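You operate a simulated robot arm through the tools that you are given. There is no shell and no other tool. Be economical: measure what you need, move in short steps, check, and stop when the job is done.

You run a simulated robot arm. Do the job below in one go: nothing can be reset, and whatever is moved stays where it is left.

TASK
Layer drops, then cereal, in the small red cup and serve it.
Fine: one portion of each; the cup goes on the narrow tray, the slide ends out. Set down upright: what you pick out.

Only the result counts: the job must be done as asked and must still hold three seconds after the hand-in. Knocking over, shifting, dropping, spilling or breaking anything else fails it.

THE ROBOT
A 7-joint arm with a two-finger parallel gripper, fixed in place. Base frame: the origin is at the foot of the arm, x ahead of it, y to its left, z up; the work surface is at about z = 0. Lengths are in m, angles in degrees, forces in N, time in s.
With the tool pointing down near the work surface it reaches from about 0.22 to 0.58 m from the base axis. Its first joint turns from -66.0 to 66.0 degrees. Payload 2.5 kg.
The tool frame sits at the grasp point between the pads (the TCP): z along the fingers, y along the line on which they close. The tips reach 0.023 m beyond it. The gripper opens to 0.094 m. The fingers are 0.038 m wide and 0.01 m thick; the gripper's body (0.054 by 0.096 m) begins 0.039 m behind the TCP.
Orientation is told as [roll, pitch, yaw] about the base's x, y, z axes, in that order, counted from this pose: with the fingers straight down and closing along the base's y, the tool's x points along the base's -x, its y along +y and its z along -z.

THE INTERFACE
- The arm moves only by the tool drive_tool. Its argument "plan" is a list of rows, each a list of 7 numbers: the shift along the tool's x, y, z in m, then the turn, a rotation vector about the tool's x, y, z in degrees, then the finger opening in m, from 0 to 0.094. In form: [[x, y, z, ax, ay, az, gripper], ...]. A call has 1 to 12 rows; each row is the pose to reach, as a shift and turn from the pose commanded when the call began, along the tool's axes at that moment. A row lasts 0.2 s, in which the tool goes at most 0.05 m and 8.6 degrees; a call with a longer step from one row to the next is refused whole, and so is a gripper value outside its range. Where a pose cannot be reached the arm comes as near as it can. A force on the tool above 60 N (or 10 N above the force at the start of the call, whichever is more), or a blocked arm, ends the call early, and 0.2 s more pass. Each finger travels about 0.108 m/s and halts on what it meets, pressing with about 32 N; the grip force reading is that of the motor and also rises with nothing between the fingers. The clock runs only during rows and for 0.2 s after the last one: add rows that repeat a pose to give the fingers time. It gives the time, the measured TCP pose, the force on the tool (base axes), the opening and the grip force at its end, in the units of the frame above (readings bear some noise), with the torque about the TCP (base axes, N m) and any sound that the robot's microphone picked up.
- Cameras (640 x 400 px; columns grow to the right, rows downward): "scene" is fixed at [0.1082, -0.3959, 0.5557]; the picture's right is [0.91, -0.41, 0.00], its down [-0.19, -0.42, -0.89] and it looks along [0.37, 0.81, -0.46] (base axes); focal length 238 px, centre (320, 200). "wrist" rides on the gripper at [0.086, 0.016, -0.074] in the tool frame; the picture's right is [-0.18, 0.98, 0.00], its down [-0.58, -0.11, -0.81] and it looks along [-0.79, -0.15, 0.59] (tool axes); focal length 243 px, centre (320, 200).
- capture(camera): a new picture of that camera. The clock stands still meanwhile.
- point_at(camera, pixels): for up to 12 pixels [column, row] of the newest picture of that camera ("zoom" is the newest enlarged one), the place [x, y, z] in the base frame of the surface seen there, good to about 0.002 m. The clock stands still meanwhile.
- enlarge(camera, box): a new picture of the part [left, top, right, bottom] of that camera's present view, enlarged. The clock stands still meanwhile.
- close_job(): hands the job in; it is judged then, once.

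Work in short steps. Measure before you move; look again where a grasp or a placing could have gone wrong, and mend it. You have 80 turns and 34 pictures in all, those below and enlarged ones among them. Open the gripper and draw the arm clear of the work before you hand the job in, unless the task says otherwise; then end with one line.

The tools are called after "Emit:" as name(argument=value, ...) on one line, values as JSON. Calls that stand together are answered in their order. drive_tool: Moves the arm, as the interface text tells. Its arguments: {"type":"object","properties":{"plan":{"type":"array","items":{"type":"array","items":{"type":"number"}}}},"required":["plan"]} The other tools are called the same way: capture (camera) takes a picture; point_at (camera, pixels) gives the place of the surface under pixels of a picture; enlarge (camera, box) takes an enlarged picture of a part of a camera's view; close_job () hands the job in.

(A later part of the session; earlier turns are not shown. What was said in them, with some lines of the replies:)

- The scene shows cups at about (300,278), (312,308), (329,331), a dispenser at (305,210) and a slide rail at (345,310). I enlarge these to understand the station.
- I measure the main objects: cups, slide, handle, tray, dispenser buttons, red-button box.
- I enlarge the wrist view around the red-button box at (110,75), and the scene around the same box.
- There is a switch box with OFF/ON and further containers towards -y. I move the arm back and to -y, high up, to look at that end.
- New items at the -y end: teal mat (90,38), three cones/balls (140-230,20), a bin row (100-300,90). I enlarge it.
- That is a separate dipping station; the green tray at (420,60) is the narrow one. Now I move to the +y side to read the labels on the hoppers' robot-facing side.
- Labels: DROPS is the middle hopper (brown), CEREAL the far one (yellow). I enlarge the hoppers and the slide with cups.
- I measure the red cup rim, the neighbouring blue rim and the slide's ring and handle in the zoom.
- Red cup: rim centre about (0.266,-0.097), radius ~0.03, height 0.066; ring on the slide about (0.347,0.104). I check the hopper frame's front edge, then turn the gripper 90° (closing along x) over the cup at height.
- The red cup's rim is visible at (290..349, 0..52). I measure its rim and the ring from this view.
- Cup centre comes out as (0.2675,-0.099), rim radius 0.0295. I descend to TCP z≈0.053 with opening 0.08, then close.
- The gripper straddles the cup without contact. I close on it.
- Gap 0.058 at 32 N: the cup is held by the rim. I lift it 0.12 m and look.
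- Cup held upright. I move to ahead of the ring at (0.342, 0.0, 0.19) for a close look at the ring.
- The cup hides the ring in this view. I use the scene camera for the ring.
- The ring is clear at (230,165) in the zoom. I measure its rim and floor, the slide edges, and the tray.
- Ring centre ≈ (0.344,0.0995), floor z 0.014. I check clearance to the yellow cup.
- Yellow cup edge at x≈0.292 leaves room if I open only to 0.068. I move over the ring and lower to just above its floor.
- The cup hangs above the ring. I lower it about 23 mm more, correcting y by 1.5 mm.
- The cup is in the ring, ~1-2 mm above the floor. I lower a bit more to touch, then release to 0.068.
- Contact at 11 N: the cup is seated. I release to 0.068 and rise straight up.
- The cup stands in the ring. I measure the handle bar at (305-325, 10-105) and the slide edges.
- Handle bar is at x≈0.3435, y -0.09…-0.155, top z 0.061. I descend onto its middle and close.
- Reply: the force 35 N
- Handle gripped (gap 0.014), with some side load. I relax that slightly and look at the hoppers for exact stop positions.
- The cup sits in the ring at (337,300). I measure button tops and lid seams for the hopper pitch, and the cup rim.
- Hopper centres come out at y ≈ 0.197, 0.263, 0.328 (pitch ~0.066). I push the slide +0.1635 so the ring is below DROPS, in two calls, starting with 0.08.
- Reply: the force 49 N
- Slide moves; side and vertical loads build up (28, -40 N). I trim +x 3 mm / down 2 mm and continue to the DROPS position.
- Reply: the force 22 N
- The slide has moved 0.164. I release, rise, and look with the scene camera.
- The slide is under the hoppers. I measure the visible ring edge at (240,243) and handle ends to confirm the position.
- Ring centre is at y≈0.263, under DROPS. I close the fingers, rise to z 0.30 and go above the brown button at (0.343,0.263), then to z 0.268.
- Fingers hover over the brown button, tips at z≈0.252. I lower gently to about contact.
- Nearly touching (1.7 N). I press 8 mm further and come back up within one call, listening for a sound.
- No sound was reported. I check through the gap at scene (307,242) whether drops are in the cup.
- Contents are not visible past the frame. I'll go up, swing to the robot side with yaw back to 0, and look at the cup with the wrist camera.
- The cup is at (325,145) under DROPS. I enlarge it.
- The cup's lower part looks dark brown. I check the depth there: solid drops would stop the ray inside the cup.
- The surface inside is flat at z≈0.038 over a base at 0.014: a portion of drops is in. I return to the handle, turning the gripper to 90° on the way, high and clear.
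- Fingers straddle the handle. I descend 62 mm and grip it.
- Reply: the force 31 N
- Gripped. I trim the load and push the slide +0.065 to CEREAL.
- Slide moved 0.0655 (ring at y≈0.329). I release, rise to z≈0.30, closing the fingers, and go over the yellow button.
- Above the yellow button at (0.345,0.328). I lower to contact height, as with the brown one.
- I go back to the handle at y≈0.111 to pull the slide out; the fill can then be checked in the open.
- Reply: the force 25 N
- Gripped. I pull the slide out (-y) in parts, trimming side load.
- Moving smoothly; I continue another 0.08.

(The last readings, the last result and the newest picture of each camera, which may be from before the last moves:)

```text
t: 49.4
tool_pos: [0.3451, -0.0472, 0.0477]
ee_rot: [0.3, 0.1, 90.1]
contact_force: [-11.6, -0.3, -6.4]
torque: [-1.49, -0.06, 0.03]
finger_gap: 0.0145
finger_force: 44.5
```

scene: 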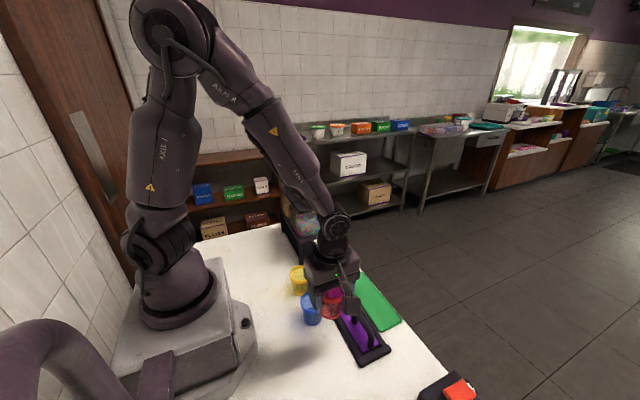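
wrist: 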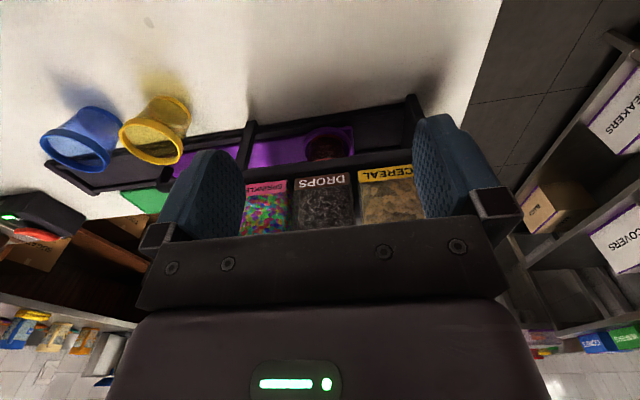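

I pull the last 0.070 to the out position, slowing at the end.

Emit:
drive_tool(plan=[[0.015, 0.0005, 0, 0, 0, 0, 0.005], [0.035, 0.0005, 0, 0, 0, 0, 0.005], [0.055, 0.0005, 0, 0, 0, 0, 0.005], [0.064, 0.0005, 0, 0, 0, 0, 0.005], [0.068, 0.0005, 0, 0, 0, 0, 0.005], [0.071, 0.0005, 0, 0, 0, 0, 0.005]])

Emit:
enlarge(camera="scene", box=[280, 235, 376, 295])

```text
t: 50.8
tool_pos: [0.3436, -0.1162, 0.0458]
ee_rot: [0.3, -0.2, 90.1]
contact_force: [-26.4, 13.6, 39.8]
torque: [-0.42, -0.08, -0.33]
finger_gap: 0.0146
finger_force: 44.8
```

```text
6.67 times, centred on (328, 265) of scene
```

zoom: 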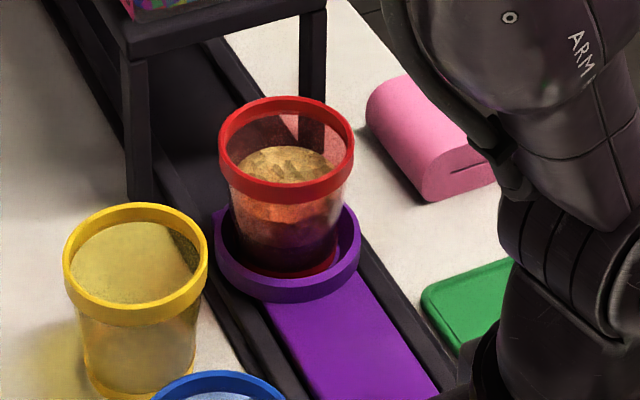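

Cereal shows on top of drops in the cup, and the slide is against its stop (13.6 N). I measure rim, fill level and ring.

Emit:
point_at(camera="zoom", pixels=[[222, 150], [352, 158], [270, 98], [310, 100], [265, 194], [300, 197], [285, 160], [217, 240], [359, 250], [255, 293], [300, 295]])

Emit:
drive_tool(plan=[[-0.001, 0.0005, -0.001, 0, 0, 0, 0.02], [-0.001, 0.0005, -0.001, 0, 0, 0, 0.05], [-0.001, 0.0005, -0.001, 0, 0, 0, 0.05], [-0.001, 0, -0.045, 0, 0, 0, 0.05], [-0.001, 0, -0.09, 0, 0, 0, 0.067], [-0.001, 0, -0.13, 0, 0, 0, 0.067]])

```text
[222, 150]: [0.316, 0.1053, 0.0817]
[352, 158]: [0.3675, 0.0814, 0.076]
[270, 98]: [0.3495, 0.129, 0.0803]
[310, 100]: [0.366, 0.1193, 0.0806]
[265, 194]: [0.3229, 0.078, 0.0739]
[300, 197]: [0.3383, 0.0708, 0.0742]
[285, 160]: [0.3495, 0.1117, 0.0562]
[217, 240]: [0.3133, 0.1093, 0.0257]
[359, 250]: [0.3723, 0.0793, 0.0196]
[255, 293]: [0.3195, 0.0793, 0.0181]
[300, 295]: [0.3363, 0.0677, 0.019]
```

```text
t: 52.2
tool_pos: [0.3456, -0.1152, 0.1754]
ee_rot: [0.0, -0.1, 90.0]
contact_force: [0.1, 0.1, -0.3]
torque: [-0.03, -0.03, 0.02]
finger_gap: 0.067
finger_force: 0.0
```

Cup centre (0.3437,0.0998), rim top 0.08, fill to ~0.056. I move over it, opening 0.069, and descend partway.

Emit:
drive_tool(plan=[[-0.045, 0.001, 0, 0, 0, 0, 0.069], [-0.09, 0.001, 0, 0, 0, 0, 0.069], [-0.135, 0.002, 0, 0, 0, 0, 0.069], [-0.18, 0.002, 0, 0, 0, 0, 0.069], [-0.215, 0.002, 0, 0, 0, 0, 0.069], [-0.215, 0.002, 0.03, 0, 0, 0, 0.069], [-0.215, 0.002, 0.055, 0, 0, 0, 0.069], [-0.215, 0.002, 0.055, 0, 0, 0, 0.069]])

```text
t: 54.0
tool_pos: [0.3455, 0.0995, 0.1241]
ee_rot: [0.0, 0.1, 90.0]
contact_force: [-0.4, 0.7, 0.8]
torque: [0.02, 0.04, 0.02]
finger_gap: 0.0687
finger_force: 0.1
```

Tips are 2 cm above the rim and aligned. I descend to z≈0.069 and close.

Emit:
drive_tool(plan=[[0, 0.001, 0.015, 0, 0, 0, 0.069], [0, 0.001, 0.03, 0, 0, 0, 0.069], [0, 0.001, 0.045, 0, 0, 0, 0.069], [0, 0.001, 0.054, 0, 0, 0, 0.069], [0, 0.001, 0.054, 0, 0, 0, 0.069], [0, 0.001, 0.054, 0, 0, 0, 0.06], [0, 0.001, 0.054, 0, 0, 0, 0.05], [0, 0.001, 0.054, 0, 0, 0, 0.05]])

```text
t: 55.8
tool_pos: [0.3433, 0.0993, 0.0698]
ee_rot: [0.1, 0.0, 90.0]
contact_force: [0.2, -0.3, 0.4]
torque: [-0.01, -0.01, 0.03]
finger_gap: 0.0578
finger_force: 32.1
```

Held (gap 0.0578). I lift 8 cm and carry it gently to above the tray's centre (0.427,-0.037).

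Emit:
drive_tool(plan=[[0, 0, -0.01, 0, 0, 0, 0.05], [0, 0, -0.03, 0, 0, 0, 0.05], [0, 0, -0.055, 0, 0, 0, 0.05], [0, 0, -0.075, 0, 0, 0, 0.05], [0.01, -0.006, -0.08, 0, 0, 0, 0.05], [0.03, -0.018, -0.08, 0, 0, 0, 0.05], [0.055, -0.034, -0.08, 0, 0, 0, 0.05], [0.08, -0.049, -0.08, 0, 0, 0, 0.05], [0.105, -0.065, -0.08, 0, 0, 0, 0.05], [0.125, -0.077, -0.08, 0, 0, 0, 0.05], [0.136, -0.0837, -0.08, 0, 0, 0, 0.05], [0.136, -0.0837, -0.08, 0, 0, 0, 0.05]])

Emit:
drive_tool(plan=[[0, 0, 0.015, 0, 0, 0, 0.05], [0, 0, 0.035, 0, 0, 0, 0.05], [0, 0, 0.055, 0, 0, 0, 0.05], [0, 0, 0.07, 0, 0, 0, 0.05], [0, 0, 0.08, 0, 0, 0, 0.05], [0, 0, 0.08, 0, 0, 0, 0.05]])

Emit:
enlarge(camera="scene", box=[290, 250, 434, 340])

```text
t: 58.4
tool_pos: [0.4266, -0.0387, 0.1471]
ee_rot: [0.1, 0.0, 90.0]
contact_force: [0.5, -0.4, -0.5]
torque: [-0.01, -0.02, 0.0]
finger_gap: 0.0574
finger_force: 31.9
```

```text
t: 59.8
tool_pos: [0.4259, -0.037, 0.0662]
ee_rot: [0.1, 0.0, 90.0]
contact_force: [0.0, -0.4, -1.3]
torque: [-0.01, 0.0, 0.01]
finger_gap: 0.0579
finger_force: 31.7
```

```text
4.44 times, centred on (362, 295) of scene
```

zoom: 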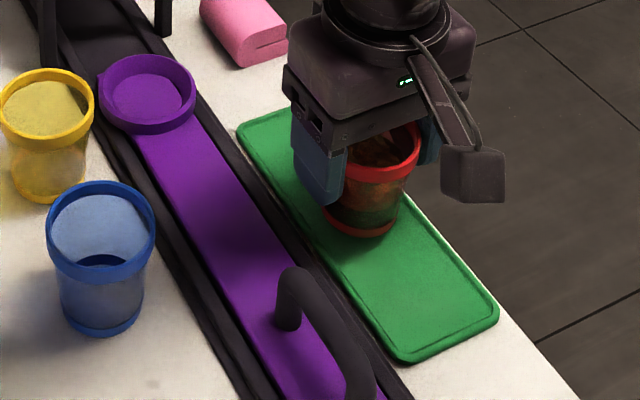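

The cup hovers upright just above the tray. I lower in small steps until contact.

Emit:
drive_tool(plan=[[0, 0, 0.003, 0, 0, 0, 0.05], [0, 0, 0.006, 0, 0, 0, 0.05], [0, 0, 0.0075, 0, 0, 0, 0.05], [0, 0, 0.0075, 0, 0, 0, 0.05]])

```text
t: 60.8
tool_pos: [0.4269, -0.0379, 0.0605]
ee_rot: [0.1, 0.0, 90.0]
contact_force: [-0.1, -0.5, -0.1]
torque: [0.0, -0.01, -0.02]
finger_gap: 0.0581
finger_force: 32.3
```

No contact yet; 1-2.5 mm more.

Emit:
drive_tool(plan=[[0, 0, 0.001, 0, 0, 0, 0.05], [0, 0, 0.002, 0, 0, 0, 0.05], [0, 0, 0.002, 0, 0, 0, 0.05]])

```text
t: 61.6
tool_pos: [0.4278, -0.0376, 0.0584]
ee_rot: [-0.1, 0.1, 90.0]
contact_force: [-5.4, -1.5, 17.5]
torque: [-0.1, 0.13, -0.03]
finger_gap: 0.0578
finger_force: 32.1
```

Contact at 17.5 N: seated on the tray. I release slowly and rise straight up.

Emit:
drive_tool(plan=[[0, 0, -0.001, 0, 0, 0, 0.06], [0, 0, -0.001, 0, 0, 0, 0.068], [0, 0, -0.001, 0, 0, 0, 0.072], [0, 0, -0.001, 0, 0, 0, 0.072], [0, 0, -0.02, 0, 0, 0, 0.072], [0, 0, -0.06, 0, 0, 0, 0.072], [0, 0, -0.1, 0, 0, 0, 0.072], [0, 0, -0.145, 0, 0, 0, 0.072], [0, 0, -0.19, 0, 0, 0, 0.072], [0, 0.04, -0.22, 0, 0, 0, 0.072], [0, 0.08, -0.24, 0, 0, 0, 0.072], [0, 0.12, -0.24, 0, 0, 0, 0.072]])

Emit:
enlarge(camera="scene", box=[270, 230, 430, 370])

```text
t: 64.2
tool_pos: [0.3045, -0.0382, 0.298]
ee_rot: [0.0, 0.0, 90.0]
contact_force: [-0.4, 0.5, 0.5]
torque: [0.04, -0.03, -0.05]
finger_gap: 0.072
finger_force: 0.0
```

```text
2.86 times, centred on (350, 300) of scene
```

zoom: 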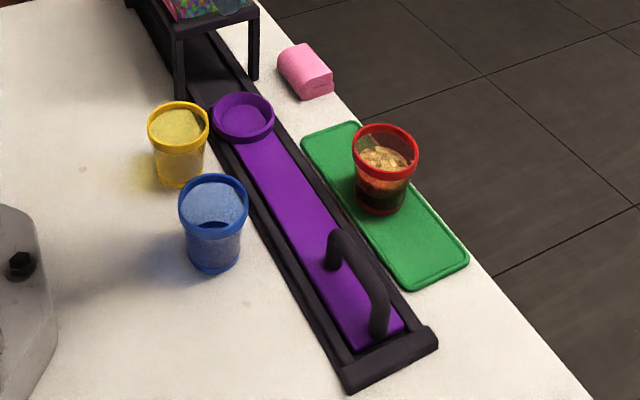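

The red cup stands upright on the narrow green tray with drops below cereal. The slide is fully out, the other cups are untouched, and the gripper is open and clear, so I hand in.

Emit:
close_job()

```text
The job is handed in.
```

I put one portion of drops, then one of cereal, in the red cup and set it upright on the narrow green tray, with the slide pulled fully out. The job is handed in.
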